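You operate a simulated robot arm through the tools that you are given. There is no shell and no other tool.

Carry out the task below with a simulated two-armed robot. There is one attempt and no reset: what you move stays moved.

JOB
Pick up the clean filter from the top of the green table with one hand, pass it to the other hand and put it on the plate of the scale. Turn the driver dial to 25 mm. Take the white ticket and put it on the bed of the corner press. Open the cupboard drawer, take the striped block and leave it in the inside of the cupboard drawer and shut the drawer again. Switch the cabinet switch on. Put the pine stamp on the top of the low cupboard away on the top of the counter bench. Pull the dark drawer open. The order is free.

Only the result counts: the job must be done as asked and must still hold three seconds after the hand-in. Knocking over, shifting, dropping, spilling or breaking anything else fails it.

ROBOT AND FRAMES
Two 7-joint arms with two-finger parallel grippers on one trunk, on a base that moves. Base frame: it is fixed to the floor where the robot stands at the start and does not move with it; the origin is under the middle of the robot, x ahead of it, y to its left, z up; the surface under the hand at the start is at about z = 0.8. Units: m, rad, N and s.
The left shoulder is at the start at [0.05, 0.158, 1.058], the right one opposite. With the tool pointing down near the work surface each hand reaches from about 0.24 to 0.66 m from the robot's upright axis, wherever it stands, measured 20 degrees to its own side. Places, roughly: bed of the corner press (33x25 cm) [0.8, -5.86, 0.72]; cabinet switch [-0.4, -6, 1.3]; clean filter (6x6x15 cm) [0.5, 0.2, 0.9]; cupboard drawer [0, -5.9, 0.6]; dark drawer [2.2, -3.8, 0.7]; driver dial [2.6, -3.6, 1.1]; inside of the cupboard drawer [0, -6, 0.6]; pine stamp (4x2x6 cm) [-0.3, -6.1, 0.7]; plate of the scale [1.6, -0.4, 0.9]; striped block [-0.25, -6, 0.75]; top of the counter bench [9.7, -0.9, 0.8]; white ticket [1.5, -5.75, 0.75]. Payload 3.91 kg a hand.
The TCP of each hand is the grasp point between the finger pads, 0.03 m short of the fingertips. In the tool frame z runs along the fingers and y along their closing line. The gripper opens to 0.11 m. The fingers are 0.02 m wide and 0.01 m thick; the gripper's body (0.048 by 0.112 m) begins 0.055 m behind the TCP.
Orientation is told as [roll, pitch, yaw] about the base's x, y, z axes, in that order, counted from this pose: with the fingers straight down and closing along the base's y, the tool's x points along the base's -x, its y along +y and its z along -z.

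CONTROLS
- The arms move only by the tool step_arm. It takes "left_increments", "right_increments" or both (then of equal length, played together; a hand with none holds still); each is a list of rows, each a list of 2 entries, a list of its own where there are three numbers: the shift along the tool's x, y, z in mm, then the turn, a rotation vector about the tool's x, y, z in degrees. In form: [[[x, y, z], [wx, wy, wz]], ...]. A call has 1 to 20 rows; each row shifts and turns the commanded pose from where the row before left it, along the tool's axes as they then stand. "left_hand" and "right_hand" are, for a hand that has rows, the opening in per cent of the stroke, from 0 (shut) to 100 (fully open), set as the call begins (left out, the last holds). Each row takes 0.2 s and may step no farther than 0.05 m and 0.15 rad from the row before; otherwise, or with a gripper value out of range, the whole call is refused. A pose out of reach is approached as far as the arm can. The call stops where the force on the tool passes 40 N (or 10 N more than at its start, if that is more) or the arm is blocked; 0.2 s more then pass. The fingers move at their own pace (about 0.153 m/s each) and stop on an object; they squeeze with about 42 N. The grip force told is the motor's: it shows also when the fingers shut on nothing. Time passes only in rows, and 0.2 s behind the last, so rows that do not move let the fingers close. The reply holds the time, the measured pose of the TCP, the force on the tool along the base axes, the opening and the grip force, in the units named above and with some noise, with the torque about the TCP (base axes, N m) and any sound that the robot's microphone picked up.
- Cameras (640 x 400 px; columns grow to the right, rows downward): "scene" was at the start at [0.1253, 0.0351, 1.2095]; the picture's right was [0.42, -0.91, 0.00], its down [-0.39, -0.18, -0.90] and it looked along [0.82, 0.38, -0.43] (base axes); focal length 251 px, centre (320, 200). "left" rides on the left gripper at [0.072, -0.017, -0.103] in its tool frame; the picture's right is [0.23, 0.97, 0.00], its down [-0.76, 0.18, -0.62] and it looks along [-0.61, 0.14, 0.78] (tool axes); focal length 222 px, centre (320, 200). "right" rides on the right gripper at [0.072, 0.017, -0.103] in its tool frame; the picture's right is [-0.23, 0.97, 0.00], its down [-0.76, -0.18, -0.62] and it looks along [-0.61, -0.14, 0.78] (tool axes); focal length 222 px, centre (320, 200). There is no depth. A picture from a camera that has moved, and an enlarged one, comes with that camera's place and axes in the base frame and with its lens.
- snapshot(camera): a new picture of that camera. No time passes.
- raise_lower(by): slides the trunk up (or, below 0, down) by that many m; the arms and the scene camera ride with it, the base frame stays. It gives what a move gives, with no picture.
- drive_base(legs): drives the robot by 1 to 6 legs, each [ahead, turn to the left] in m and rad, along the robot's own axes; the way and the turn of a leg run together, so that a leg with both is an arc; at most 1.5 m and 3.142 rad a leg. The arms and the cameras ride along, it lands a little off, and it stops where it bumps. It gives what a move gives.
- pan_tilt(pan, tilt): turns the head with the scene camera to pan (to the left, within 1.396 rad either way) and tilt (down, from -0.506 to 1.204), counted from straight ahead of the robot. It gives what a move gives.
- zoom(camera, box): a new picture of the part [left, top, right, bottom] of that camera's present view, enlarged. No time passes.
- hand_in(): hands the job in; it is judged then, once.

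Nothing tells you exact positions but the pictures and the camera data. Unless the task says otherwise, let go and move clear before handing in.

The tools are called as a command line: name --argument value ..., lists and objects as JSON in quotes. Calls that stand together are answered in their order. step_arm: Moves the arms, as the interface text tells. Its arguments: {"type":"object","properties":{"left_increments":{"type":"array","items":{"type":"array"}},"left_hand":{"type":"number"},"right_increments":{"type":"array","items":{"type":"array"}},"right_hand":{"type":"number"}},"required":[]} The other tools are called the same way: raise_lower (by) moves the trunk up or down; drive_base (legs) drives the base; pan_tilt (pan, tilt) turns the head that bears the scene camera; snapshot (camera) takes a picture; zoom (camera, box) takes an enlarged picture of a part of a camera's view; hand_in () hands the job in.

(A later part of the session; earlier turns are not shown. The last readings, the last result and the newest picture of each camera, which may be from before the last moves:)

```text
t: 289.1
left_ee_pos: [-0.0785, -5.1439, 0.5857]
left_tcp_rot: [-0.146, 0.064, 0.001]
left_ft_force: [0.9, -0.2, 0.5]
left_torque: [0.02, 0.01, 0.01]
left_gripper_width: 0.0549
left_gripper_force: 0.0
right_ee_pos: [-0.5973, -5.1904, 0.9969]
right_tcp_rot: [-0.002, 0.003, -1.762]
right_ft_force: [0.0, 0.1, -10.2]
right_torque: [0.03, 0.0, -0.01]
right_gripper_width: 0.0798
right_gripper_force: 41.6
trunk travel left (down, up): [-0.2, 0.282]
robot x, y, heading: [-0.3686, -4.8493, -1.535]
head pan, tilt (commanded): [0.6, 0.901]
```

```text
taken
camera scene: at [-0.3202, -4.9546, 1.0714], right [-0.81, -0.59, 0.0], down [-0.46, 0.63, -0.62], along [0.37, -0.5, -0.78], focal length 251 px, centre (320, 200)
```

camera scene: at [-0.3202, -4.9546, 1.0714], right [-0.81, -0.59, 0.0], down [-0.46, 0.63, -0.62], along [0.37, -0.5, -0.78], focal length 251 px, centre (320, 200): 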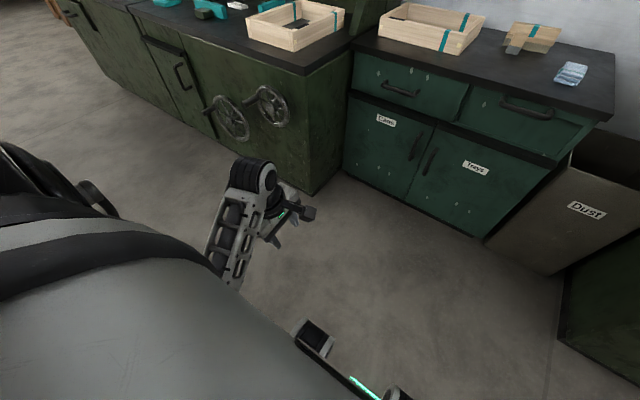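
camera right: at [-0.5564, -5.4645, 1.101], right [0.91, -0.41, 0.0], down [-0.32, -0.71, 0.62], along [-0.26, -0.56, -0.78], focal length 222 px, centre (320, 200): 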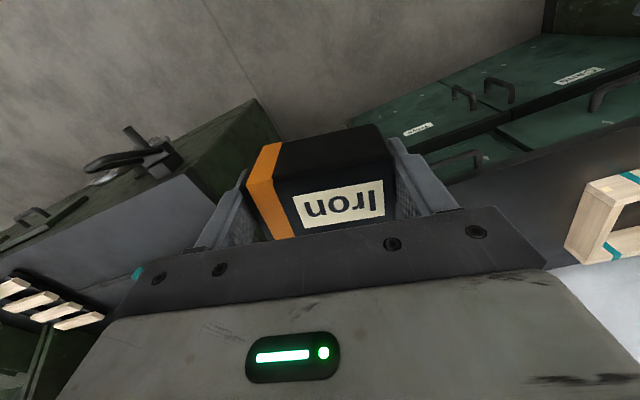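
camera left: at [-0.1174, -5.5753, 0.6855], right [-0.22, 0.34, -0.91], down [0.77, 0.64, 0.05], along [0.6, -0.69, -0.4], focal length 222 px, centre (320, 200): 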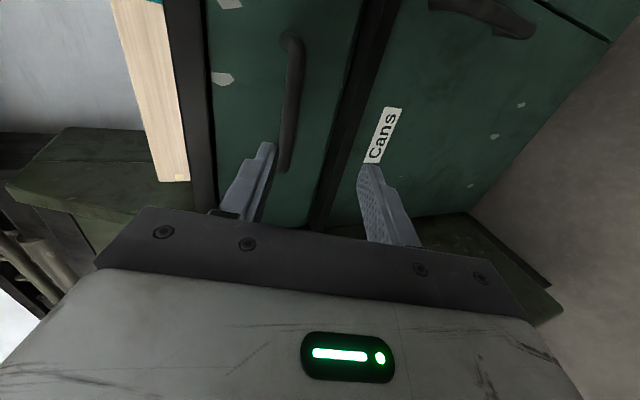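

Even in open space it blocks, so the elbow is touching my own body. I'll raise the hand up and out, which should lift the elbow.

step_arm --left_increments '[[[-10, -10, -38], [0, 0, 0]], [[-10, -10, -38], [0, 0, 0]], [[-10, -10, -38], [0, 0, 0]], [[-10, -10, -38], [0, 0, 0]], [[-10, -10, -38], [0, 0, 0]], [[-10, -10, -38], [0, 0, 0]], [[-10, -10, -38], [0, 0, 0]], [[-10, -10, -38], [0, 0, 0]], [[0, 0, 0], [0, 0, 0]]]'

snapshot --camera "scene"

```text
t: 289.6
left_ee_pos: [-0.1703, -5.1434, 0.6192]
left_tcp_rot: [-0.122, 0.428, 0.054]
left_ft_force: [0.2, 0.1, -0.1]
left_torque: [0.02, 0.01, -0.01]
left_gripper_width: 0.0548
left_gripper_force: 0.0
right_ee_pos: [-0.5973, -5.1901, 0.996]
right_tcp_rot: [-0.005, 0.007, -1.763]
right_ft_force: [0.5, -0.1, -9.6]
right_torque: [0.03, -0.03, -0.03]
right_gripper_width: 0.0799
right_gripper_force: 42.1
trunk travel left (down, up): [-0.2, 0.282]
robot x, y, heading: [-0.369, -4.8519, -1.534]
head pan, tilt (commanded): [0.6, 0.901]
stopped in row 2 (left hand): the arm was blocked; the commanded pose is now the measured one
```

```text
taken
camera scene: at [-0.3199, -4.9546, 1.0711], right [-0.81, -0.59, 0.0], down [-0.46, 0.63, -0.62], along [0.37, -0.5, -0.78], focal length 251 px, centre (320, 200)
```

scene: 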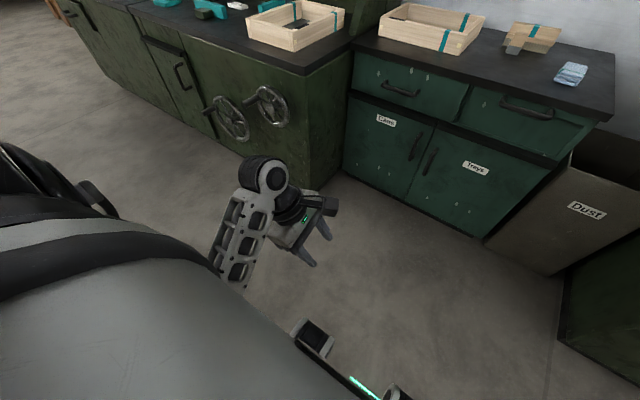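

snapshot --camera "left"

pan_tilt --pan 1.2 --tilt 1.1

snapshot --camera "scene"

```text
taken
camera left: at [-0.1919, -5.1481, 0.7441], right [-0.31, 0.95, -0.01], down [0.93, 0.3, 0.23], along [0.22, 0.06, -0.97], focal length 222 px, centre (320, 200)
```

left: 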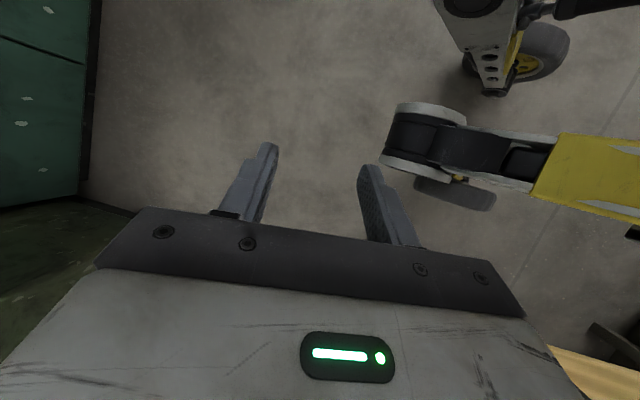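

```text
t: 290.6
left_ee_pos: [-0.1694, -5.1431, 0.6191]
left_tcp_rot: [-0.122, 0.425, 0.055]
left_ft_force: [-0.6, -0.7, -0.5]
left_torque: [-0.02, 0.01, -0.01]
left_gripper_width: 0.0552
left_gripper_force: 0.1
right_ee_pos: [-0.5982, -5.1899, 0.9969]
right_tcp_rot: [-0.003, 0.003, -1.761]
right_ft_force: [-0.4, 0.3, -9.3]
right_torque: [0.05, -0.02, 0.04]
right_gripper_width: 0.0801
right_gripper_force: 41.6
trunk travel left (down, up): [-0.2, 0.282]
robot x, y, heading: [-0.3683, -4.8511, -1.537]
head pan, tilt (commanded): [1.201, 1.1]
```

```text
taken
camera scene: at [-0.3052, -4.9146, 1.0574], right [-0.33, -0.94, 0.0], down [-0.84, 0.29, -0.45], along [0.43, -0.15, -0.89], focal length 251 px, centre (320, 200)
```

scene: 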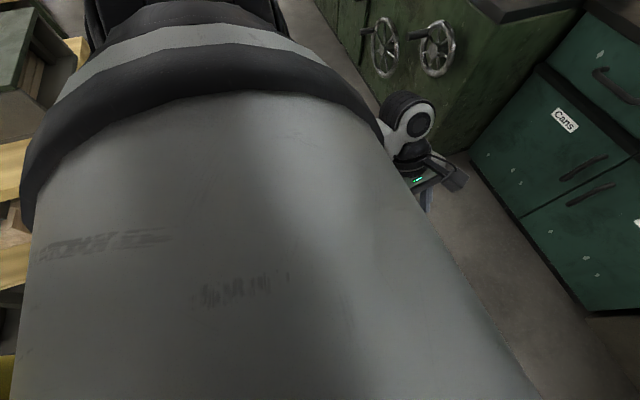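

I'll extend the hand forward and left first, so that the elbow comes away from my body.

step_arm --left_increments '[[[-13.5, -34.7, -2], [0, 0, 0]], [[-13.5, -34.7, -2], [0, 0, 0]], [[-13.5, -34.7, -2], [0, 0, 0]], [[-13.5, -34.7, -2], [0, 0, 0]], [[-13.5, -34.7, -2], [0, 0, 0]], [[-13.5, -34.7, -2], [0, 0, 0]], [[0, 0, 0], [0, 0, 0]]]'

pan_tilt --pan 0.6 --tilt 0.9

snapshot --camera "scene"

```text
t: 291.2
left_ee_pos: [-0.1725, -5.1382, 0.5686]
left_tcp_rot: [0.109, 0.495, 0.153]
left_ft_force: [-1.0, 0.7, 0.2]
left_torque: [0.03, 0.0, -0.03]
left_gripper_width: 0.055
left_gripper_force: 0.0
right_ee_pos: [-0.5973, -5.1886, 0.9973]
right_tcp_rot: [-0.006, 0.007, -1.763]
right_ft_force: [-0.3, -0.4, -9.4]
right_torque: [0.03, 0.0, -0.01]
right_gripper_width: 0.0799
right_gripper_force: 42.2
trunk travel left (down, up): [-0.2, 0.282]
robot x, y, heading: [-0.3664, -4.8539, -1.543]
head pan, tilt (commanded): [1.201, 1.1]
stopped in row 3 (left hand): the arm was blocked; the commanded pose is now the measured one
```

```text
t: 292.2
left_ee_pos: [-0.1724, -5.1375, 0.5701]
left_tcp_rot: [0.11, 0.497, 0.152]
left_ft_force: [-0.6, 0.0, -0.3]
left_torque: [-0.01, 0.01, 0.01]
left_gripper_width: 0.055
left_gripper_force: 0.0
right_ee_pos: [-0.5977, -5.1907, 0.9985]
right_tcp_rot: [-0.003, 0.004, -1.763]
right_ft_force: [-0.4, 0.6, -9.7]
right_torque: [0.05, 0.01, 0.0]
right_gripper_width: 0.0797
right_gripper_force: 42.1
trunk travel left (down, up): [-0.2, 0.282]
robot x, y, heading: [-0.3693, -4.851, -1.541]
head pan, tilt (commanded): [0.6, 0.901]
```

```text
taken
camera scene: at [-0.3201, -4.9545, 1.0722], right [-0.8, -0.59, 0.0], down [-0.47, 0.63, -0.62], along [0.37, -0.5, -0.78], focal length 251 px, centre (320, 200)
```

scene: 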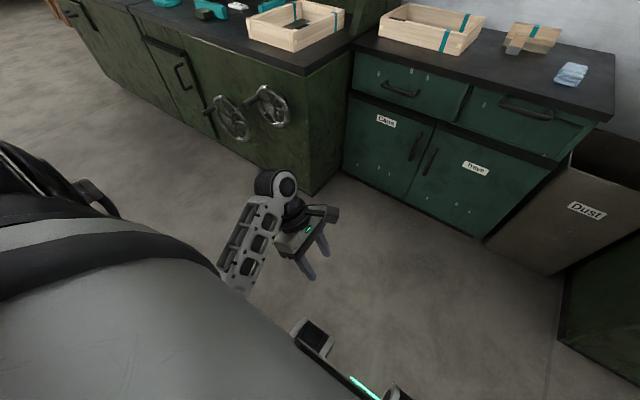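

The hand has folded back against its own forearm, which is why it keeps blocking. I'll unfold it by swinging it about the wrist to point forward, then raise it.

step_arm --left_increments '[[[-22, 0, -1], [0, -7, 0]], [[-22, 0, -1], [0, -7, 0]], [[-22, 0, -1], [0, -7, 0]], [[-22, 0, -1], [0, -7, 0]], [[0, -25, -2], [8, 0, 0]], [[0, -25, -2], [8, 0, 0]], [[0, -25, -2], [8, 0, 0]], [[0, -25, -2], [8, 0, 0]], [[0, 0, 0], [0, 0, 0]]]'

snapshot --camera "scene"

```text
t: 294.2
left_ee_pos: [-0.0582, -5.2252, 0.5679]
left_tcp_rot: [-0.471, -0.048, 0.097]
left_ft_force: [0.4, 0.8, -0.1]
left_torque: [0.03, -0.04, 0.01]
left_gripper_width: 0.0552
left_gripper_force: 0.1
right_ee_pos: [-0.5971, -5.19, 0.9984]
right_tcp_rot: [-0.004, 0.004, -1.763]
right_ft_force: [0.1, -0.2, -9.9]
right_torque: [0.04, 0.0, 0.03]
right_gripper_width: 0.0797
right_gripper_force: 41.9
trunk travel left (down, up): [-0.2, 0.282]
robot x, y, heading: [-0.3679, -4.8487, -1.535]
head pan, tilt (commanded): [0.6, 0.901]
```

```text
taken
camera scene: at [-0.3201, -4.9546, 1.0721], right [-0.81, -0.59, 0.0], down [-0.46, 0.63, -0.62], along [0.37, -0.5, -0.78], focal length 251 px, centre (320, 200)
```

scene: 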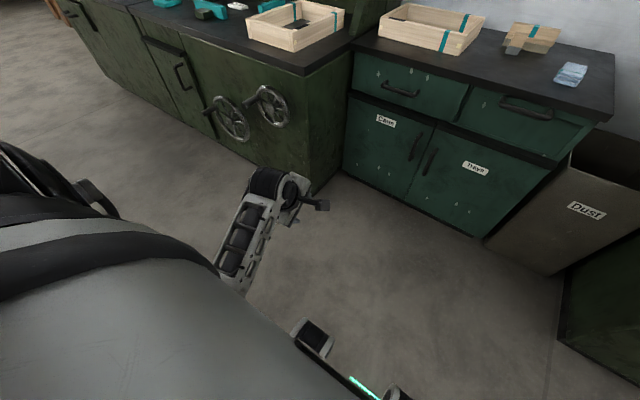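

It's unfolding without trouble. I'll continue until the hand points forward.

step_arm --left_increments '[[[0, -25, -2], [8, 0, 0]], [[0, -25, -2], [8, 0, 0]], [[0, -25, -2], [8, 0, 0]], [[0, -25, -2], [8, 0, 0]], [[0, -25, -2], [8, 0, 0]], [[0, -25, -2], [8, 0, 0]], [[0, -25, -2], [8, 0, 0]], [[0, -25, -2], [6, 0, 0]], [[0, 0, 0], [0, 0, 0]]]'

snapshot --camera "scene"

```text
t: 295.0
left_ee_pos: [-0.0311, -5.266, 0.6073]
left_tcp_rot: [-0.81, -0.132, 0.078]
left_ft_force: [-0.5, 0.2, 0.0]
left_torque: [0.01, 0.02, 0.04]
left_gripper_width: 0.0548
left_gripper_force: 0.0
right_ee_pos: [-0.5969, -5.1905, 0.9969]
right_tcp_rot: [-0.005, 0.006, -1.763]
right_ft_force: [-0.2, -0.3, -9.1]
right_torque: [0.06, 0.0, -0.01]
right_gripper_width: 0.0798
right_gripper_force: 42.0
trunk travel left (down, up): [-0.2, 0.282]
robot x, y, heading: [-0.3657, -4.8475, -1.541]
head pan, tilt (commanded): [0.6, 0.901]
stopped in row 3 (left hand): the arm was blocked; the commanded pose is now the measured one
```

```text
taken
camera scene: at [-0.3201, -4.9546, 1.0719], right [-0.81, -0.59, 0.0], down [-0.46, 0.63, -0.62], along [0.37, -0.5, -0.78], focal length 251 px, centre (320, 200)
```

scene: 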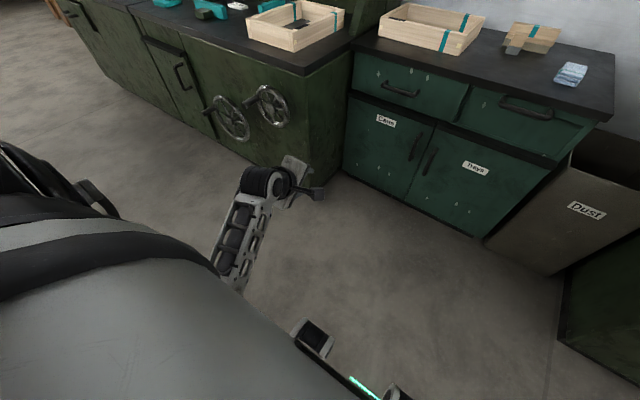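

step_arm --left_increments '[[[-25.6, -20.3, -3], [0, 0, 0]], [[-25.6, -20.3, -3], [0, 0, 0]], [[-25.6, -20.3, -3], [0, 0, 0]], [[-25.6, -20.3, -3], [0, 0, 0]], [[-25.6, -20.3, -3], [0, 0, 0]], [[0, 0, 0], [0, 0, 0]]]'

snapshot --camera "scene"

```text
t: 295.7
left_ee_pos: [-0.0129, -5.2294, 0.5716]
left_tcp_rot: [-0.624, -0.042, 0.06]
left_ft_force: [-0.1, -0.3, -0.2]
left_torque: [-0.02, 0.02, 0.03]
left_gripper_width: 0.0549
left_gripper_force: 0.0
right_ee_pos: [-0.5968, -5.1902, 0.9966]
right_tcp_rot: [-0.005, 0.007, -1.765]
right_ft_force: [0.3, -1.0, -10.0]
right_torque: [0.02, -0.03, 0.0]
right_gripper_width: 0.0802
right_gripper_force: 42.1
trunk travel left (down, up): [-0.2, 0.282]
robot x, y, heading: [-0.3684, -4.848, -1.537]
head pan, tilt (commanded): [0.6, 0.901]
stopped in row 3 (left hand): the arm was blocked; the commanded pose is now the measured one
```

```text
taken
camera scene: at [-0.3202, -4.9546, 1.0722], right [-0.81, -0.59, 0.0], down [-0.46, 0.63, -0.62], along [0.37, -0.5, -0.78], focal length 251 px, centre (320, 200)
```

scene: 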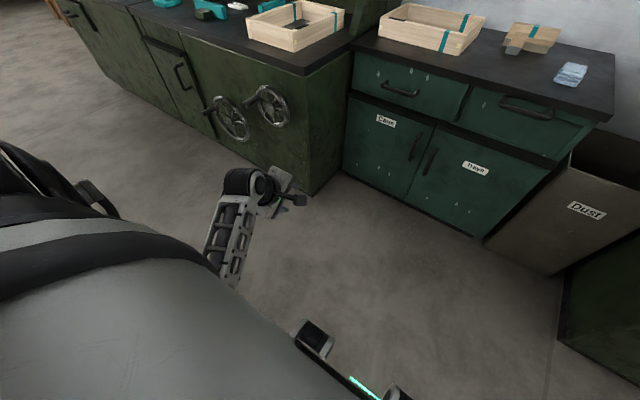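

I'll test small single moves to find which directions are free.

step_arm --left_increments '[[[0, 0, -10], [0, 0, 0]], [[0, 0, -10], [0, 0, 0]], [[0, 0, 0], [0, 0, 0]]]'

step_arm --left_increments '[[[-10, 0, 0], [0, 0, 0]], [[-10, 0, 0], [0, 0, 0]], [[0, 0, 0], [0, 0, 0]]]'

step_arm --left_increments '[[[0, -10, 0], [0, 0, 0]], [[0, -10, 0], [0, 0, 0]], [[0, 0, 0], [0, 0, 0]]]'

```text
t: 296.5
left_ee_pos: [-0.0102, -5.219, 0.5921]
left_tcp_rot: [-0.631, -0.052, 0.061]
left_ft_force: [-0.2, 0.7, -0.5]
left_torque: [0.0, -0.02, 0.02]
left_gripper_width: 0.055
left_gripper_force: 0.0
right_ee_pos: [-0.5964, -5.1894, 0.998]
right_tcp_rot: [-0.003, 0.007, -1.763]
right_ft_force: [0.1, 0.6, -8.8]
right_torque: [0.0, -0.06, 0.03]
right_gripper_width: 0.0797
right_gripper_force: 41.9
trunk travel left (down, up): [-0.2, 0.282]
robot x, y, heading: [-0.3637, -4.8503, -1.539]
head pan, tilt (commanded): [0.6, 0.901]
```

```text
t: 297.3
left_ee_pos: [-0.0041, -5.2116, 0.5808]
left_tcp_rot: [-0.61, -0.016, 0.061]
left_ft_force: [-0.5, 0.4, -0.6]
left_torque: [0.02, 0.01, 0.0]
left_gripper_width: 0.0549
left_gripper_force: 0.1
right_ee_pos: [-0.5983, -5.189, 0.9977]
right_tcp_rot: [-0.004, 0.005, -1.762]
right_ft_force: [0.2, 0.1, -9.9]
right_torque: [0.04, -0.02, 0.01]
right_gripper_width: 0.0799
right_gripper_force: 42.0
trunk travel left (down, up): [-0.2, 0.282]
robot x, y, heading: [-0.3637, -4.8497, -1.539]
head pan, tilt (commanded): [0.6, 0.901]
```

```text
t: 298.3
left_ee_pos: [-0.0054, -5.2057, 0.5702]
left_tcp_rot: [-0.545, -0.013, 0.056]
left_ft_force: [0.8, 0.5, -0.4]
left_torque: [-0.04, 0.0, 0.03]
left_gripper_width: 0.055
left_gripper_force: 0.0
right_ee_pos: [-0.5978, -5.19, 0.9963]
right_tcp_rot: [-0.005, 0.01, -1.762]
right_ft_force: [0.0, 0.6, -10.5]
right_torque: [0.08, -0.01, -0.01]
right_gripper_width: 0.0799
right_gripper_force: 41.9
trunk travel left (down, up): [-0.2, 0.282]
robot x, y, heading: [-0.3686, -4.8487, -1.539]
head pan, tilt (commanded): [0.6, 0.901]
stopped in row 3 (left hand): the arm was blocked; the commanded pose is now the measured one
```

I'll turn the right hand so its camera can see the left arm.

step_arm --right_increments '[[[0, 0, -10], [0, 0, -8]], [[0, 0, -10], [0, 0, -8]], [[0, 0, -10], [0, 0, -8]], [[0, 0, -10], [0, 0, -8]], [[0, 0, -10], [0, 0, -8]], [[0, 0, 0], [0, 0, -8]], [[0, 0, 0], [0, 0, -8]], [[0, 0, 0], [0, 0, -8]], [[0, 0, 0], [0, 0, -8]]]'

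snapshot --camera "right"

```text
t: 300.3
left_ee_pos: [-0.007, -5.2053, 0.572]
left_tcp_rot: [-0.542, -0.011, 0.058]
left_ft_force: [-0.4, 0.3, -0.1]
left_torque: [-0.03, -0.04, 0.0]
left_gripper_width: 0.055
left_gripper_force: 0.1
right_ee_pos: [-0.5742, -5.1742, 1.0321]
right_tcp_rot: [0.002, 0.002, -0.505]
right_ft_force: [-1.1, 0.5, -9.3]
right_torque: [0.04, 0.06, 0.02]
right_gripper_width: 0.0798
right_gripper_force: 42.6
right hand out of reach, approached as far as the arm can: row 8, 9
trunk travel left (down, up): [-0.2, 0.282]
robot x, y, heading: [-0.3644, -4.8491, -1.537]
head pan, tilt (commanded): [0.6, 0.901]
```

```text
taken
camera right: at [-0.6277, -5.1229, 1.1348], right [0.67, 0.74, 0.0], down [0.58, -0.53, 0.62], along [0.46, -0.41, -0.78], focal length 222 px, centre (320, 200)
```

right: 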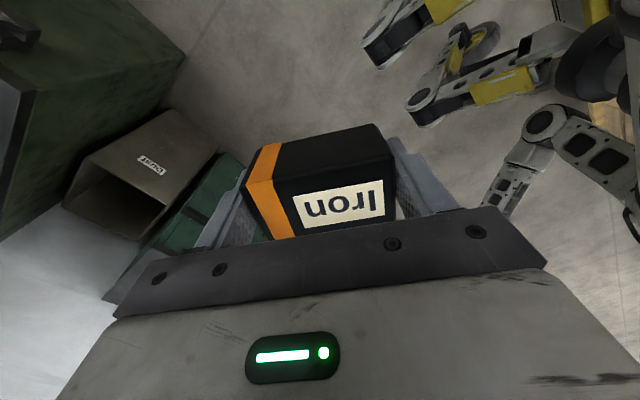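

step_arm --left_increments '[[[0, 0, 0], [4, 0, 0]], [[0, 0, 0], [4, 0, 0]], [[0, 0, 0], [0, 0, 0]]]'

step_arm --left_increments '[[[0, 0, -15], [0, 0, 0]], [[0, 0, -15], [0, 0, 0]], [[0, 0, 0], [0, 0, 0]]]'

snapshot --camera "right"

```text
t: 301.3
left_ee_pos: [0.0052, -5.2302, 0.594]
left_tcp_rot: [-0.745, -0.048, 0.05]
left_ft_force: [0.4, 0.0, -0.1]
left_torque: [0.02, -0.01, 0.02]
left_gripper_width: 0.0549
left_gripper_force: 0.1
right_ee_pos: [-0.5733, -5.1735, 1.0312]
right_tcp_rot: [0.004, 0.007, -0.508]
right_ft_force: [-0.3, 0.3, -10.0]
right_torque: [0.0, 0.04, 0.01]
right_gripper_width: 0.0797
right_gripper_force: 41.8
trunk travel left (down, up): [-0.2, 0.282]
robot x, y, heading: [-0.3685, -4.8523, -1.53]
head pan, tilt (commanded): [0.6, 0.901]
stopped in row 3 (left hand): the arm was blocked; the commanded pose is now the measured one
```

```text
t: 302.1
left_ee_pos: [0.01, -5.2143, 0.6262]
left_tcp_rot: [-0.766, -0.06, 0.054]
left_ft_force: [-0.3, -0.1, 0.1]
left_torque: [0.0, 0.0, -0.01]
left_gripper_width: 0.055
left_gripper_force: 0.0
right_ee_pos: [-0.5738, -5.1735, 1.0304]
right_tcp_rot: [0.003, 0.005, -0.508]
right_ft_force: [0.4, 0.7, -10.0]
right_torque: [0.03, 0.06, -0.03]
right_gripper_width: 0.08
right_gripper_force: 41.8
trunk travel left (down, up): [-0.2, 0.282]
robot x, y, heading: [-0.3667, -4.8453, -1.538]
head pan, tilt (commanded): [0.6, 0.901]
```

```text
taken
camera right: at [-0.6276, -5.1229, 1.1346], right [0.67, 0.74, 0.0], down [0.58, -0.53, 0.62], along [0.46, -0.41, -0.79], focal length 222 px, centre (320, 200)
```

right: 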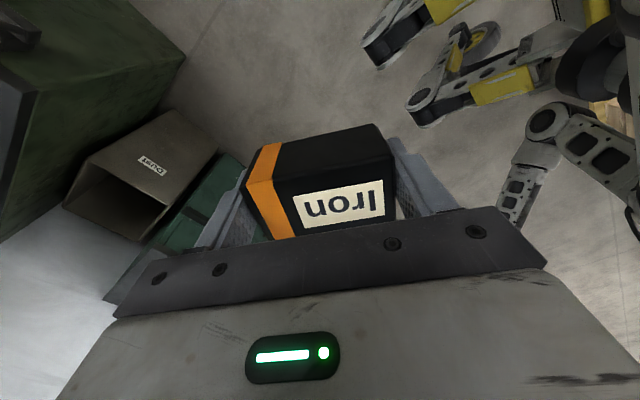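

Retreating along the fingers works. I'll go back step by step to the forward-pointing pose that worked earlier.

step_arm --left_increments '[[[12, -15, -3], [4, 0, 0]], [[12, -15, -2], [4, 0, 0]], [[12, -15, 0], [4, 0, 0]], [[0, 0, 0], [0, 0, 0]]]'

step_arm --left_increments '[[[12, -15, 2], [4, 0, 0]], [[12, -14, 4], [4, 0, 0]], [[12, -14, 5], [4, 0, 0]], [[0, 0, 0], [0, 0, 0]]]'

```text
t: 303.1
left_ee_pos: [-0.0003, -5.2442, 0.677]
left_tcp_rot: [-0.983, -0.182, 0.034]
left_ft_force: [0.5, 0.1, -0.1]
left_torque: [-0.04, 0.0, 0.02]
left_gripper_width: 0.0548
left_gripper_force: 0.0
right_ee_pos: [-0.5745, -5.1731, 1.0303]
right_tcp_rot: [0.006, 0.009, -0.507]
right_ft_force: [-0.2, -0.6, -10.3]
right_torque: [0.02, 0.01, -0.02]
right_gripper_width: 0.0799
right_gripper_force: 42.5
trunk travel left (down, up): [-0.2, 0.282]
robot x, y, heading: [-0.3677, -4.8467, -1.537]
head pan, tilt (commanded): [0.6, 0.901]
stopped in row 4 (left hand): the arm was blocked; the commanded pose is now the measured one
```

```text
t: 304.1
left_ee_pos: [-0.0233, -5.2757, 0.7079]
left_tcp_rot: [-1.19, -0.275, 0.021]
left_ft_force: [0.1, -0.3, -0.5]
left_torque: [-0.01, 0.01, 0.0]
left_gripper_width: 0.0548
left_gripper_force: 0.0
right_ee_pos: [-0.5744, -5.1734, 1.0319]
right_tcp_rot: [0.004, 0.004, -0.509]
right_ft_force: [-0.4, 0.5, -9.9]
right_torque: [0.03, 0.02, 0.0]
right_gripper_width: 0.08
right_gripper_force: 42.2
trunk travel left (down, up): [-0.2, 0.282]
robot x, y, heading: [-0.3692, -4.8516, -1.539]
head pan, tilt (commanded): [0.6, 0.901]
```

step_arm --left_increments '[[[14, -12, 6], [3, 0, -4]], [[14, -12, 6], [3, 0, -4]], [[14, -12, 6], [3, 0, -4]], [[0, 0, 0], [0, 0, 0]]]'

step_arm --left_increments '[[[14, -12, 6], [3, 0, -2]], [[14, -12, 6], [3, 0, -2]], [[14, -12, 6], [3, 0, 0]], [[0, 0, 0], [0, 0, 0]]]'

snapshot --camera "right"

```text
t: 304.6
left_ee_pos: [-0.031, -5.2868, 0.7142]
left_tcp_rot: [-1.249, -0.259, 0.036]
left_ft_force: [0.3, -0.4, 0.5]
left_torque: [0.02, 0.0, -0.01]
left_gripper_width: 0.0551
left_gripper_force: 0.1
right_ee_pos: [-0.5732, -5.1728, 1.0307]
right_tcp_rot: [0.006, 0.008, -0.508]
right_ft_force: [0.6, 0.2, -9.5]
right_torque: [0.01, 0.02, -0.01]
right_gripper_width: 0.0797
right_gripper_force: 41.6
trunk travel left (down, up): [-0.2, 0.282]
robot x, y, heading: [-0.3676, -4.8479, -1.529]
head pan, tilt (commanded): [0.6, 0.901]
stopped in row 2 (left hand): the arm was blocked; the commanded pose is now the measured one
```

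```text
t: 305.6
left_ee_pos: [-0.0597, -5.3106, 0.7315]
left_tcp_rot: [-1.386, -0.301, 0.031]
left_ft_force: [0.9, -0.9, 0.0]
left_torque: [-0.04, 0.01, 0.01]
left_gripper_width: 0.0549
left_gripper_force: 0.1
right_ee_pos: [-0.5732, -5.1739, 1.0305]
right_tcp_rot: [0.004, 0.005, -0.508]
right_ft_force: [-0.8, -0.9, -10.6]
right_torque: [0.02, 0.09, 0.07]
right_gripper_width: 0.0803
right_gripper_force: 41.6
trunk travel left (down, up): [-0.2, 0.282]
robot x, y, heading: [-0.3697, -4.8483, -1.533]
head pan, tilt (commanded): [0.6, 0.901]
```

```text
taken
camera right: at [-0.6276, -5.1229, 1.1334], right [0.67, 0.74, 0.0], down [0.58, -0.53, 0.62], along [0.46, -0.41, -0.79], focal length 222 px, centre (320, 200)
```

right: 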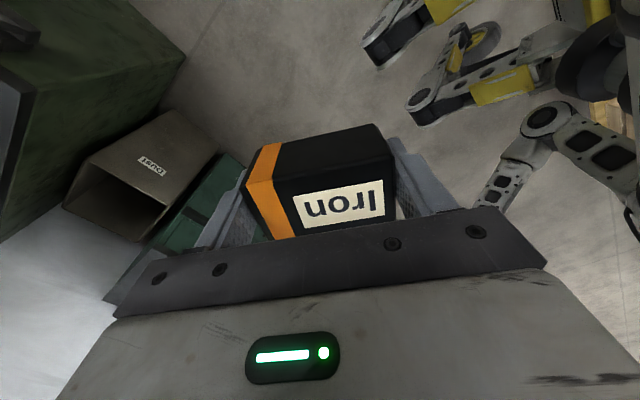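

The hand points nearly forward now. I'll raise it in stages so the elbow follows upward.

step_arm --left_increments '[[[0, -25, 0], [0, 0, 0]], [[0, -25, 0], [0, 0, 0]], [[0, -25, 0], [0, 0, 0]], [[0, 0, 0], [0, 0, 0]]]'

step_arm --left_increments '[[[0, -25, 0], [0, 0, -3]], [[0, -25, 0], [0, 0, -3]], [[0, -25, 0], [0, 0, -3]], [[0, -25, 0], [0, 0, -3]], [[0, 0, 0], [0, 0, 0]]]'

snapshot --camera "right"

```text
t: 306.1
left_ee_pos: [-0.0611, -5.3044, 0.729]
left_tcp_rot: [-1.312, -0.343, 0.004]
left_ft_force: [0.2, 0.3, -0.3]
left_torque: [0.0, 0.01, 0.02]
left_gripper_width: 0.0552
left_gripper_force: 0.1
right_ee_pos: [-0.5742, -5.1734, 1.0308]
right_tcp_rot: [0.005, 0.008, -0.51]
right_ft_force: [-1.0, 0.6, -10.3]
right_torque: [0.0, 0.03, -0.02]
right_gripper_width: 0.08
right_gripper_force: 42.2
trunk travel left (down, up): [-0.2, 0.282]
robot x, y, heading: [-0.366, -4.8503, -1.533]
head pan, tilt (commanded): [0.6, 0.901]
stopped in row 2 (left hand): the arm was blocked; the commanded pose is now the measured one
```

```text
t: 306.8
left_ee_pos: [-0.0561, -5.282, 0.7165]
left_tcp_rot: [-1.116, -0.338, -0.03]
left_ft_force: [-0.1, 0.3, -0.2]
left_torque: [0.01, 0.01, 0.0]
left_gripper_width: 0.0551
left_gripper_force: 0.1
right_ee_pos: [-0.5741, -5.1727, 1.0306]
right_tcp_rot: [0.009, 0.01, -0.509]
right_ft_force: [-0.4, -0.4, -10.2]
right_torque: [0.0, 0.05, 0.01]
right_gripper_width: 0.0799
right_gripper_force: 41.7
trunk travel left (down, up): [-0.2, 0.282]
robot x, y, heading: [-0.3677, -4.8484, -1.535]
head pan, tilt (commanded): [0.6, 0.901]
stopped in row 3 (left hand): the arm was blocked; the commanded pose is now the measured one
```

```text
taken
camera right: at [-0.6275, -5.1234, 1.1328], right [0.67, 0.74, 0.0], down [0.58, -0.53, 0.62], along [0.46, -0.41, -0.79], focal length 222 px, centre (320, 200)
```

right: 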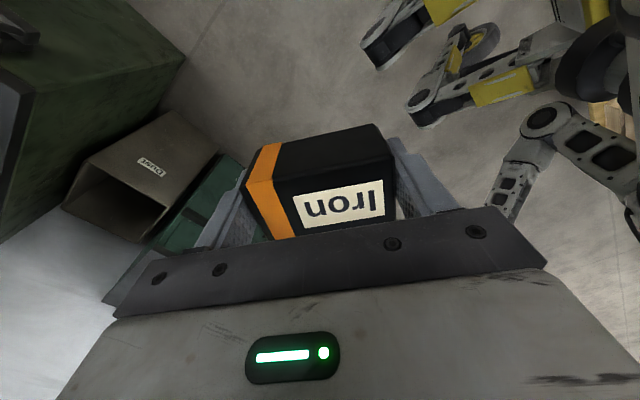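

Raising is still blocked. I'll swing the hand outward to the left instead, pointing along the arm's natural direction, to open the elbow.

step_arm --left_increments '[[[-15, 2, 15], [-2, -5.1, -2.5]], [[-15, 2, 15], [-2, -5.1, -2.5]], [[-15, 2, 15], [-2, -5.1, -2.5]], [[0, 0, 0], [0, 0, 0]]]'

step_arm --left_increments '[[[-10, 2, 20], [-2, -5.1, -2.5]], [[-10, 2, 20], [-2, -5.1, -2.5]], [[-10, 2, 20], [-2, -5.1, -2.5]], [[0, 0, 0], [0, 0, 0]]]'

snapshot --camera "right"

snapshot --camera "scene"

```text
t: 307.6
left_ee_pos: [0.0226, -5.2694, 0.6682]
left_tcp_rot: [-0.973, -0.535, 0.145]
left_ft_force: [0.0, -0.8, 0.6]
left_torque: [0.01, 0.02, -0.01]
left_gripper_width: 0.0549
left_gripper_force: 0.1
right_ee_pos: [-0.575, -5.1734, 1.0301]
right_tcp_rot: [0.006, 0.009, -0.509]
right_ft_force: [-0.4, 0.4, -10.0]
right_torque: [0.02, 0.04, 0.0]
right_gripper_width: 0.0798
right_gripper_force: 41.7
trunk travel left (down, up): [-0.2, 0.282]
robot x, y, heading: [-0.3698, -4.8494, -1.54]
head pan, tilt (commanded): [0.6, 0.901]
stopped in row 3 (left hand): the arm was blocked; the commanded pose is now the measured one
```

```text
t: 308.3
left_ee_pos: [0.1085, -5.2386, 0.6213]
left_tcp_rot: [-0.867, -0.781, 0.285]
left_ft_force: [-0.9, -0.3, -0.4]
left_torque: [0.0, 0.02, 0.01]
left_gripper_width: 0.0548
left_gripper_force: 0.0
right_ee_pos: [-0.5745, -5.1744, 1.0311]
right_tcp_rot: [0.007, 0.008, -0.51]
right_ft_force: [-1.4, 0.1, -10.8]
right_torque: [0.01, 0.0, 0.02]
right_gripper_width: 0.0797
right_gripper_force: 42.1
trunk travel left (down, up): [-0.2, 0.282]
robot x, y, heading: [-0.3692, -4.8517, -1.532]
head pan, tilt (commanded): [0.6, 0.901]
stopped in row 3 (left hand): the arm was blocked; the commanded pose is now the measured one
```

```text
taken
camera right: at [-0.6276, -5.1235, 1.1337], right [0.67, 0.74, 0.01], down [0.58, -0.53, 0.62], along [0.46, -0.41, -0.79], focal length 222 px, centre (320, 200)
```

right: 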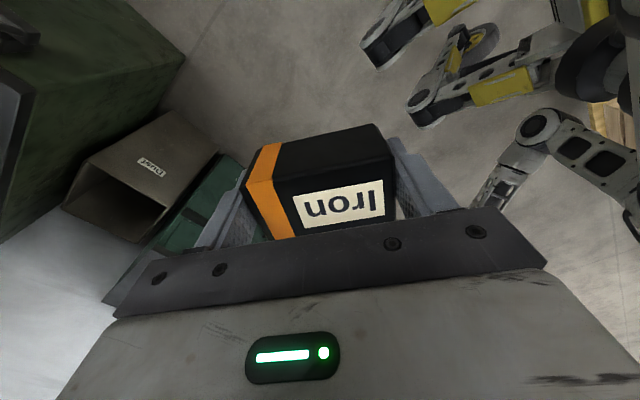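

```text
taken
camera scene: at [-0.3202, -4.9546, 1.0722], right [-0.81, -0.59, 0.0], down [-0.46, 0.63, -0.62], along [0.37, -0.5, -0.78], focal length 251 px, centre (320, 200)
```

scene: 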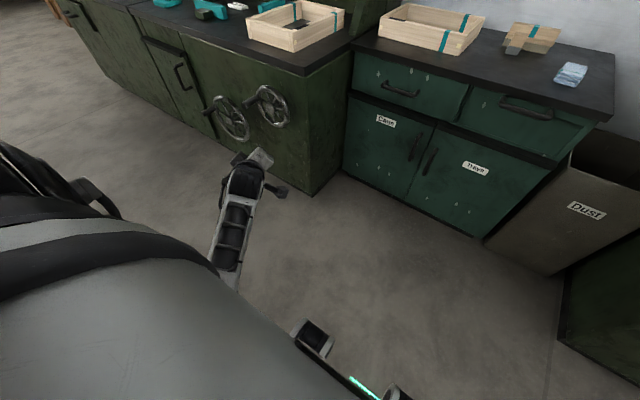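

step_arm --left_increments '[[[0, 0, 20], [0, 0, 0]], [[0, 0, 20], [0, 0, 0]], [[0, 0, 20], [0, 0, 0]], [[0, 0, 20], [0, 0, 0]], [[0, 0, 0], [0, 0, 0]]]'

snapshot --camera "right"

```text
t: 309.2
left_ee_pos: [0.1418, -5.2127, 0.5281]
left_tcp_rot: [-0.637, -0.792, 0.12]
left_ft_force: [0.6, -0.2, -0.6]
left_torque: [-0.01, 0.0, 0.0]
left_gripper_width: 0.055
left_gripper_force: 0.1
right_ee_pos: [-0.5743, -5.1728, 1.033]
right_tcp_rot: [0.007, 0.009, -0.51]
right_ft_force: [-0.1, 0.1, -9.9]
right_torque: [0.0, 0.04, -0.02]
right_gripper_width: 0.0799
right_gripper_force: 42.0
trunk travel left (down, up): [-0.2, 0.282]
robot x, y, heading: [-0.3677, -4.8464, -1.535]
head pan, tilt (commanded): [0.6, 0.901]
stopped in row 4 (left hand): the arm was blocked; the commanded pose is now the measured one
```

```text
taken
camera right: at [-0.6276, -5.1235, 1.1343], right [0.67, 0.74, 0.01], down [0.58, -0.53, 0.61], along [0.46, -0.41, -0.79], focal length 222 px, centre (320, 200)
```

right: 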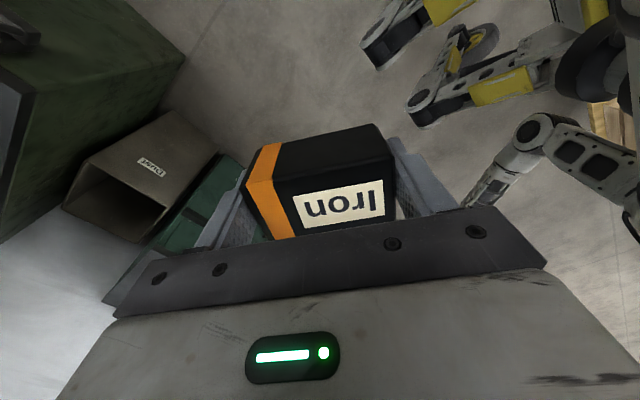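

pan_tilt --pan 1.39 --tilt 0.6

snapshot --camera "scene"

step_arm --right_increments '[[[0, 0, 0], [0, -8, 0]], [[0, 0, 0], [0, -8, 0]], [[0, 0, 0], [0, -8, 0]], [[0, 0, 0], [0, 0, 0]]]'

snapshot --camera "right"

```text
t: 310.3
left_ee_pos: [0.1404, -5.2127, 0.5279]
left_tcp_rot: [-0.635, -0.791, 0.12]
left_ft_force: [-1.0, 0.8, -0.5]
left_torque: [-0.02, 0.0, 0.01]
left_gripper_width: 0.0551
left_gripper_force: 0.0
right_ee_pos: [-0.5734, -5.1722, 1.0325]
right_tcp_rot: [0.007, 0.008, -0.51]
right_ft_force: [0.3, -0.3, -9.5]
right_torque: [0.01, 0.08, -0.02]
right_gripper_width: 0.08
right_gripper_force: 41.7
trunk travel left (down, up): [-0.2, 0.282]
robot x, y, heading: [-0.3706, -4.8496, -1.535]
head pan, tilt (commanded): [1.389, 0.6]
```

```text
taken
camera scene: at [-0.2774, -4.9068, 1.0975], right [-0.15, -0.99, 0.0], down [-0.56, 0.08, -0.83], along [0.82, -0.12, -0.56], focal length 251 px, centre (320, 200)
```

scene: 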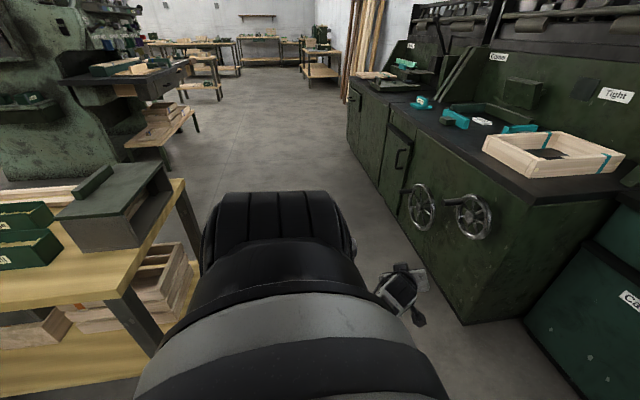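

```text
t: 311.3
left_ee_pos: [0.1405, -5.2124, 0.5274]
left_tcp_rot: [-0.636, -0.791, 0.122]
left_ft_force: [0.7, -0.3, 0.0]
left_torque: [0.01, 0.02, 0.03]
left_gripper_width: 0.0546
left_gripper_force: 0.1
right_ee_pos: [-0.5743, -5.1736, 1.033]
right_tcp_rot: [0.006, -0.412, -0.511]
right_ft_force: [-0.8, -1.3, -9.3]
right_torque: [0.03, 0.11, 0.03]
right_gripper_width: 0.08
right_gripper_force: 41.7
trunk travel left (down, up): [-0.2, 0.282]
robot x, y, heading: [-0.3648, -4.8507, -1.536]
head pan, tilt (commanded): [1.389, 0.6]
```

```text
taken
camera right: at [-0.6588, -5.1053, 1.0963], right [0.66, 0.75, 0.1], down [0.3, -0.38, 0.88], along [0.69, -0.55, -0.47], focal length 222 px, centre (320, 200)
```

right: 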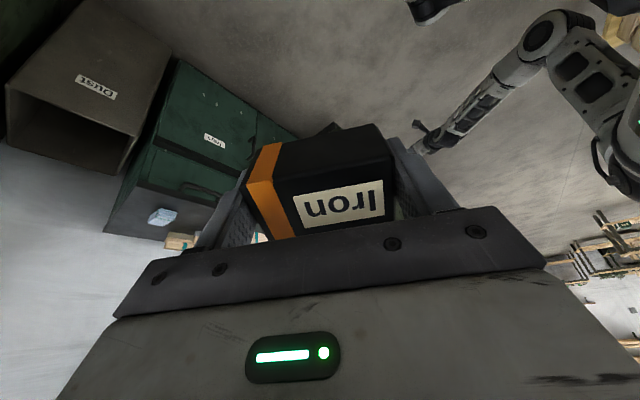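

I see the problem: a wooden stand is right behind my left side (south edge near y ≈ −4.65), so my elbow has little room here. I'll move forward a bit, away from it.

drive_base --legs '[[0.2, 0]]'

snapshot --camera "scene"

snapshot --camera "right"

```text
t: 312.9
left_ee_pos: [0.1503, -5.4123, 0.5276]
left_tcp_rot: [-0.636, -0.791, 0.124]
left_ft_force: [-0.2, -0.9, 0.0]
left_torque: [0.03, -0.05, 0.0]
left_gripper_width: 0.0551
left_gripper_force: 0.0
right_ee_pos: [-0.565, -5.3751, 1.0313]
right_tcp_rot: [0.008, -0.412, -0.507]
right_ft_force: [-0.9, 0.0, -9.9]
right_torque: [0.02, 0.07, 0.01]
right_gripper_width: 0.0798
right_gripper_force: 42.0
trunk travel left (down, up): [-0.2, 0.282]
robot x, y, heading: [-0.3612, -5.0459, -1.533]
head pan, tilt (commanded): [1.389, 0.6]
```

```text
taken
camera scene: at [-0.2698, -5.1077, 1.0975], right [-0.14, -0.99, 0.0], down [-0.56, 0.08, -0.83], along [0.82, -0.12, -0.56], focal length 251 px, centre (320, 200)
```

scene: 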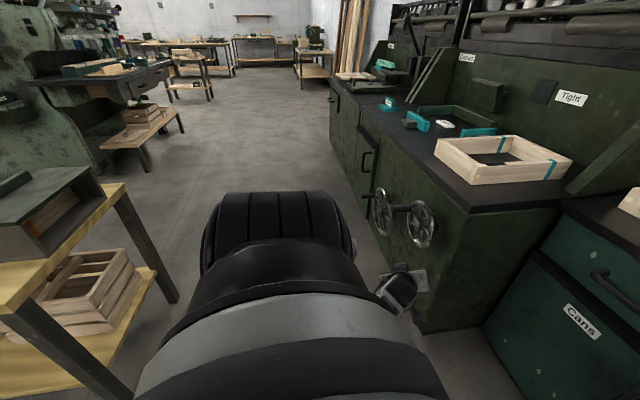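

```text
taken
camera right: at [-0.6504, -5.3077, 1.0966], right [0.65, 0.75, 0.1], down [0.3, -0.38, 0.88], along [0.69, -0.54, -0.47], focal length 222 px, centre (320, 200)
```

right: 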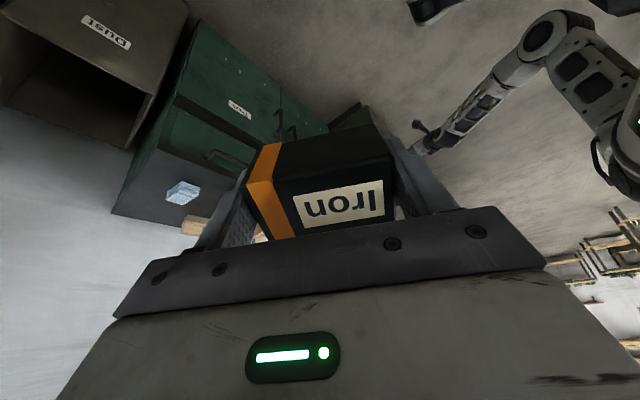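

step_arm --left_increments '[[[-14.2, -8.4, -11.3], [0, 0, 0]], [[-14.2, -8.4, -11.3], [0, 0, 0]], [[-14.2, -8.4, -11.3], [0, 0, 0]], [[-14.2, -8.4, -11.3], [0, 0, 0]], [[0, 0, 0], [0, 0, 0]]]'

snapshot --camera "right"

```text
t: 314.3
left_ee_pos: [0.1582, -5.3918, 0.5913]
left_tcp_rot: [-0.516, -0.829, 0.018]
left_ft_force: [0.7, -0.4, 0.3]
left_torque: [0.03, 0.0, 0.02]
left_gripper_width: 0.0552
left_gripper_force: 0.1
right_ee_pos: [-0.5646, -5.3748, 1.0315]
right_tcp_rot: [0.006, -0.407, -0.508]
right_ft_force: [0.2, 0.8, -9.7]
right_torque: [0.04, 0.08, 0.0]
right_gripper_width: 0.0798
right_gripper_force: 42.4
trunk travel left (down, up): [-0.2, 0.282]
robot x, y, heading: [-0.3596, -5.0534, -1.53]
head pan, tilt (commanded): [1.389, 0.6]
stopped in row 5 (left hand): the arm was blocked; the commanded pose is now the measured one
```

```text
taken
camera right: at [-0.6503, -5.3081, 1.096], right [0.65, 0.75, 0.1], down [0.31, -0.38, 0.87], along [0.69, -0.54, -0.48], focal length 222 px, centre (320, 200)
```

right: 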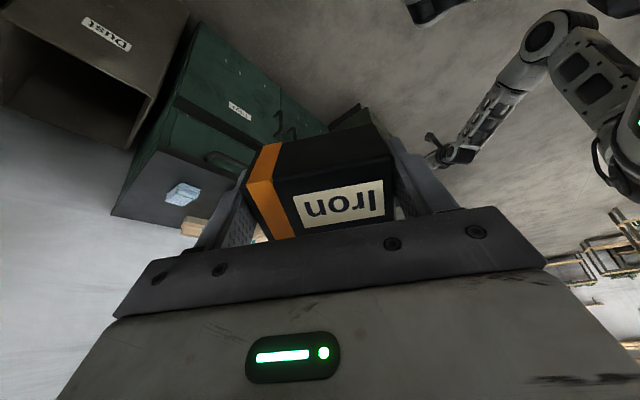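

step_arm --left_increments '[[[0, 0, 0], [0, 0, 0]], [[0, 0, 0], [0, 0, 0]], [[0, 0, 0], [0, 0, 0]], [[0, 0, 0], [0, 0, 0]], [[0, 0, 0], [0, 0, 0]]]'

step_arm --left_increments '[[[0, 0, -12], [0, 0, 0]], [[0, 0, -12], [0, 0, 0]], [[0, 0, -12], [0, 0, 0]], [[0, 0, 0], [0, 0, 0]]]'

```text
t: 315.5
left_ee_pos: [0.1633, -5.3884, 0.5934]
left_tcp_rot: [-0.523, -0.833, 0.029]
left_ft_force: [-0.4, 0.1, 0.3]
left_torque: [0.0, -0.01, -0.03]
left_gripper_width: 0.0549
left_gripper_force: 0.1
right_ee_pos: [-0.5647, -5.3756, 1.0335]
right_tcp_rot: [0.006, -0.412, -0.509]
right_ft_force: [-0.6, 0.6, -10.2]
right_torque: [0.03, 0.09, 0.0]
right_gripper_width: 0.0798
right_gripper_force: 42.2
trunk travel left (down, up): [-0.2, 0.282]
robot x, y, heading: [-0.3609, -5.0526, -1.531]
head pan, tilt (commanded): [1.389, 0.6]
```

```text
t: 316.7
left_ee_pos: [0.1642, -5.3827, 0.6406]
left_tcp_rot: [-0.526, -0.923, 0.011]
left_ft_force: [-0.7, 0.2, 0.2]
left_torque: [0.02, -0.02, 0.03]
left_gripper_width: 0.0549
left_gripper_force: 0.1
right_ee_pos: [-0.5655, -5.3759, 1.0304]
right_tcp_rot: [0.007, -0.408, -0.509]
right_ft_force: [0.1, -0.3, -9.9]
right_torque: [0.05, 0.12, -0.05]
right_gripper_width: 0.0796
right_gripper_force: 42.8
trunk travel left (down, up): [-0.2, 0.282]
robot x, y, heading: [-0.361, -5.0512, -1.53]
head pan, tilt (commanded): [1.389, 0.6]
stopped in row 4 (left hand): the arm was blocked; the commanded pose is now the measured one
```

The shoulder seems jammed while the forearm moves freely. I'll swing the pointing direction from left back through forward to the right about the wrist, which should push the elbow outward.

step_arm --left_increments '[[[8, -19, -1], [6.4, 2.4, 4.2]], [[8, -19, -1], [6.4, 2.4, 4.2]], [[8, -19, -1], [6.4, 2.4, 4.2]], [[8, -19, -1], [6.4, 2.4, 4.2]], [[0, 0, 0], [0, 0, 0]]]'

snapshot --camera "right"

```text
t: 317.7
left_ee_pos: [0.0706, -5.466, 0.6564]
left_tcp_rot: [-0.839, -0.817, -0.202]
left_ft_force: [-0.6, 0.2, -0.3]
left_torque: [0.02, 0.0, 0.02]
left_gripper_width: 0.055
left_gripper_force: 0.1
right_ee_pos: [-0.5654, -5.3755, 1.0317]
right_tcp_rot: [0.006, -0.406, -0.51]
right_ft_force: [-0.5, -0.5, -10.2]
right_torque: [0.02, 0.11, 0.01]
right_gripper_width: 0.0799
right_gripper_force: 41.9
trunk travel left (down, up): [-0.2, 0.282]
robot x, y, heading: [-0.3571, -5.0494, -1.532]
head pan, tilt (commanded): [1.389, 0.6]
stopped in row 4 (left hand): the arm was blocked; the commanded pose is now the measured one
```

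```text
taken
camera right: at [-0.6503, -5.308, 1.0962], right [0.65, 0.75, 0.1], down [0.31, -0.38, 0.87], along [0.69, -0.54, -0.48], focal length 222 px, centre (320, 200)
```

right: 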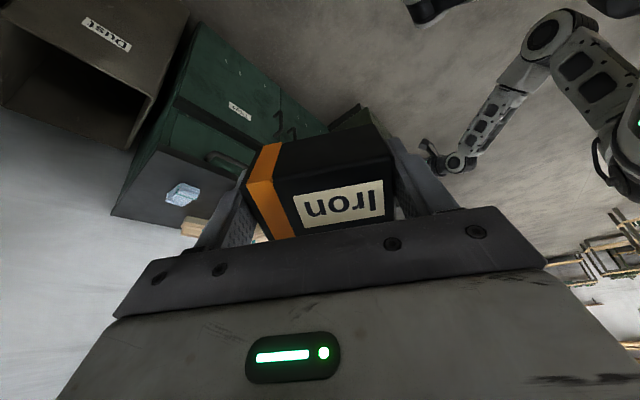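

step_arm --left_increments '[[[13, -18, -1], [5.8, 4.1, 3.7]], [[13, -18, -1], [5.8, 4.1, 3.7]], [[13, -18, -1], [5.8, 4.1, 3.7]], [[0, 0, 0], [0, 0, 0]]]'

step_arm --left_increments '[[[13, -18, -1], [5.8, 4.1, 3.7]], [[13, -18, -1], [5.8, 4.1, 3.7]], [[13, -18, -1], [5.8, 4.1, 3.7]], [[0, 0, 0], [0, 0, 0]]]'

snapshot --camera "right"

```text
t: 318.4
left_ee_pos: [-0.0193, -5.506, 0.6792]
left_tcp_rot: [-1.079, -0.703, -0.326]
left_ft_force: [-0.4, -0.6, -0.1]
left_torque: [-0.02, -0.02, -0.04]
left_gripper_width: 0.0551
left_gripper_force: 0.0
right_ee_pos: [-0.5659, -5.3749, 1.0315]
right_tcp_rot: [0.009, -0.406, -0.509]
right_ft_force: [-0.4, -0.2, -10.0]
right_torque: [0.07, 0.06, 0.0]
right_gripper_width: 0.0796
right_gripper_force: 42.2
trunk travel left (down, up): [-0.2, 0.282]
robot x, y, heading: [-0.3643, -5.0532, -1.533]
head pan, tilt (commanded): [1.389, 0.6]
stopped in row 3 (left hand): the arm was blocked; the commanded pose is now the measured one
```

```text
t: 319.0
left_ee_pos: [-0.1032, -5.5259, 0.7149]
left_tcp_rot: [-1.341, -0.63, -0.413]
left_ft_force: [0.2, -0.2, 0.5]
left_torque: [0.02, -0.02, 0.0]
left_gripper_width: 0.0552
left_gripper_force: 0.0
right_ee_pos: [-0.5655, -5.3757, 1.0299]
right_tcp_rot: [0.009, -0.404, -0.507]
right_ft_force: [-0.6, 0.2, -9.5]
right_torque: [0.06, 0.08, -0.02]
right_gripper_width: 0.08
right_gripper_force: 41.5
trunk travel left (down, up): [-0.2, 0.282]
robot x, y, heading: [-0.3608, -5.0456, -1.532]
head pan, tilt (commanded): [1.389, 0.6]
stopped in row 3 (left hand): the arm was blocked; the commanded pose is now the measured one
```

```text
taken
camera right: at [-0.6502, -5.3082, 1.0959], right [0.65, 0.75, 0.1], down [0.31, -0.38, 0.87], along [0.69, -0.54, -0.48], focal length 222 px, centre (320, 200)
```

right: 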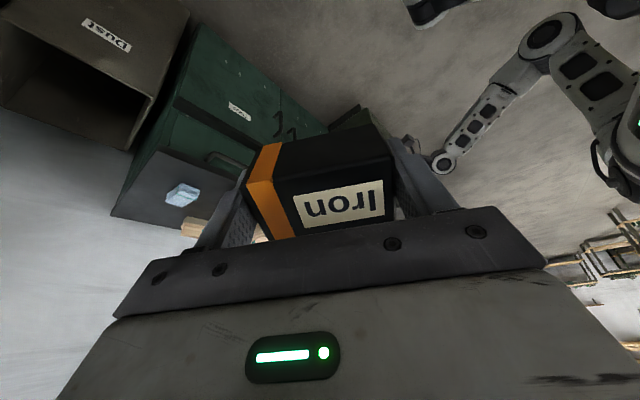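

step_arm --left_increments '[[[0, 0, -25], [0, 0, 0]], [[0, 0, -25], [0, 0, 0]], [[0, 0, -25], [0, 0, 0]], [[0, 0, 0], [0, 0, 0]]]'

snapshot --camera "right"

```text
t: 319.8
left_ee_pos: [-0.102, -5.5045, 0.7958]
left_tcp_rot: [-1.611, -0.558, -0.232]
left_ft_force: [0.5, 0.5, -0.7]
left_torque: [-0.02, 0.01, 0.02]
left_gripper_width: 0.0549
left_gripper_force: 0.0
right_ee_pos: [-0.5645, -5.3756, 1.0307]
right_tcp_rot: [0.007, -0.404, -0.507]
right_ft_force: [-0.5, 0.6, -10.3]
right_torque: [0.05, 0.09, -0.01]
right_gripper_width: 0.08
right_gripper_force: 41.8
trunk travel left (down, up): [-0.2, 0.282]
robot x, y, heading: [-0.3618, -5.0497, -1.536]
head pan, tilt (commanded): [1.389, 0.6]
stopped in row 3 (left hand): the arm was blocked; the commanded pose is now the measured one
```

```text
taken
camera right: at [-0.6502, -5.3083, 1.0954], right [0.65, 0.75, 0.1], down [0.31, -0.38, 0.87], along [0.69, -0.54, -0.48], focal length 222 px, centre (320, 200)
```

right: 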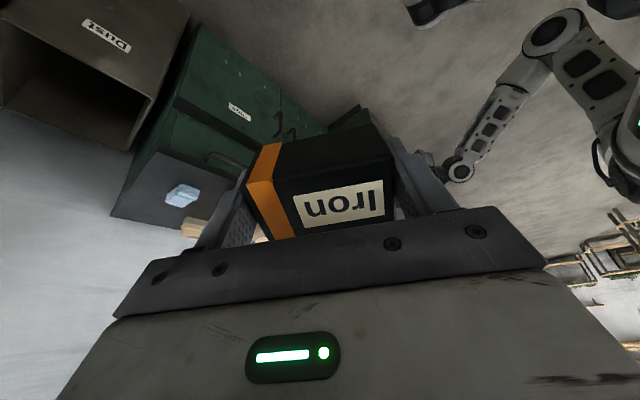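

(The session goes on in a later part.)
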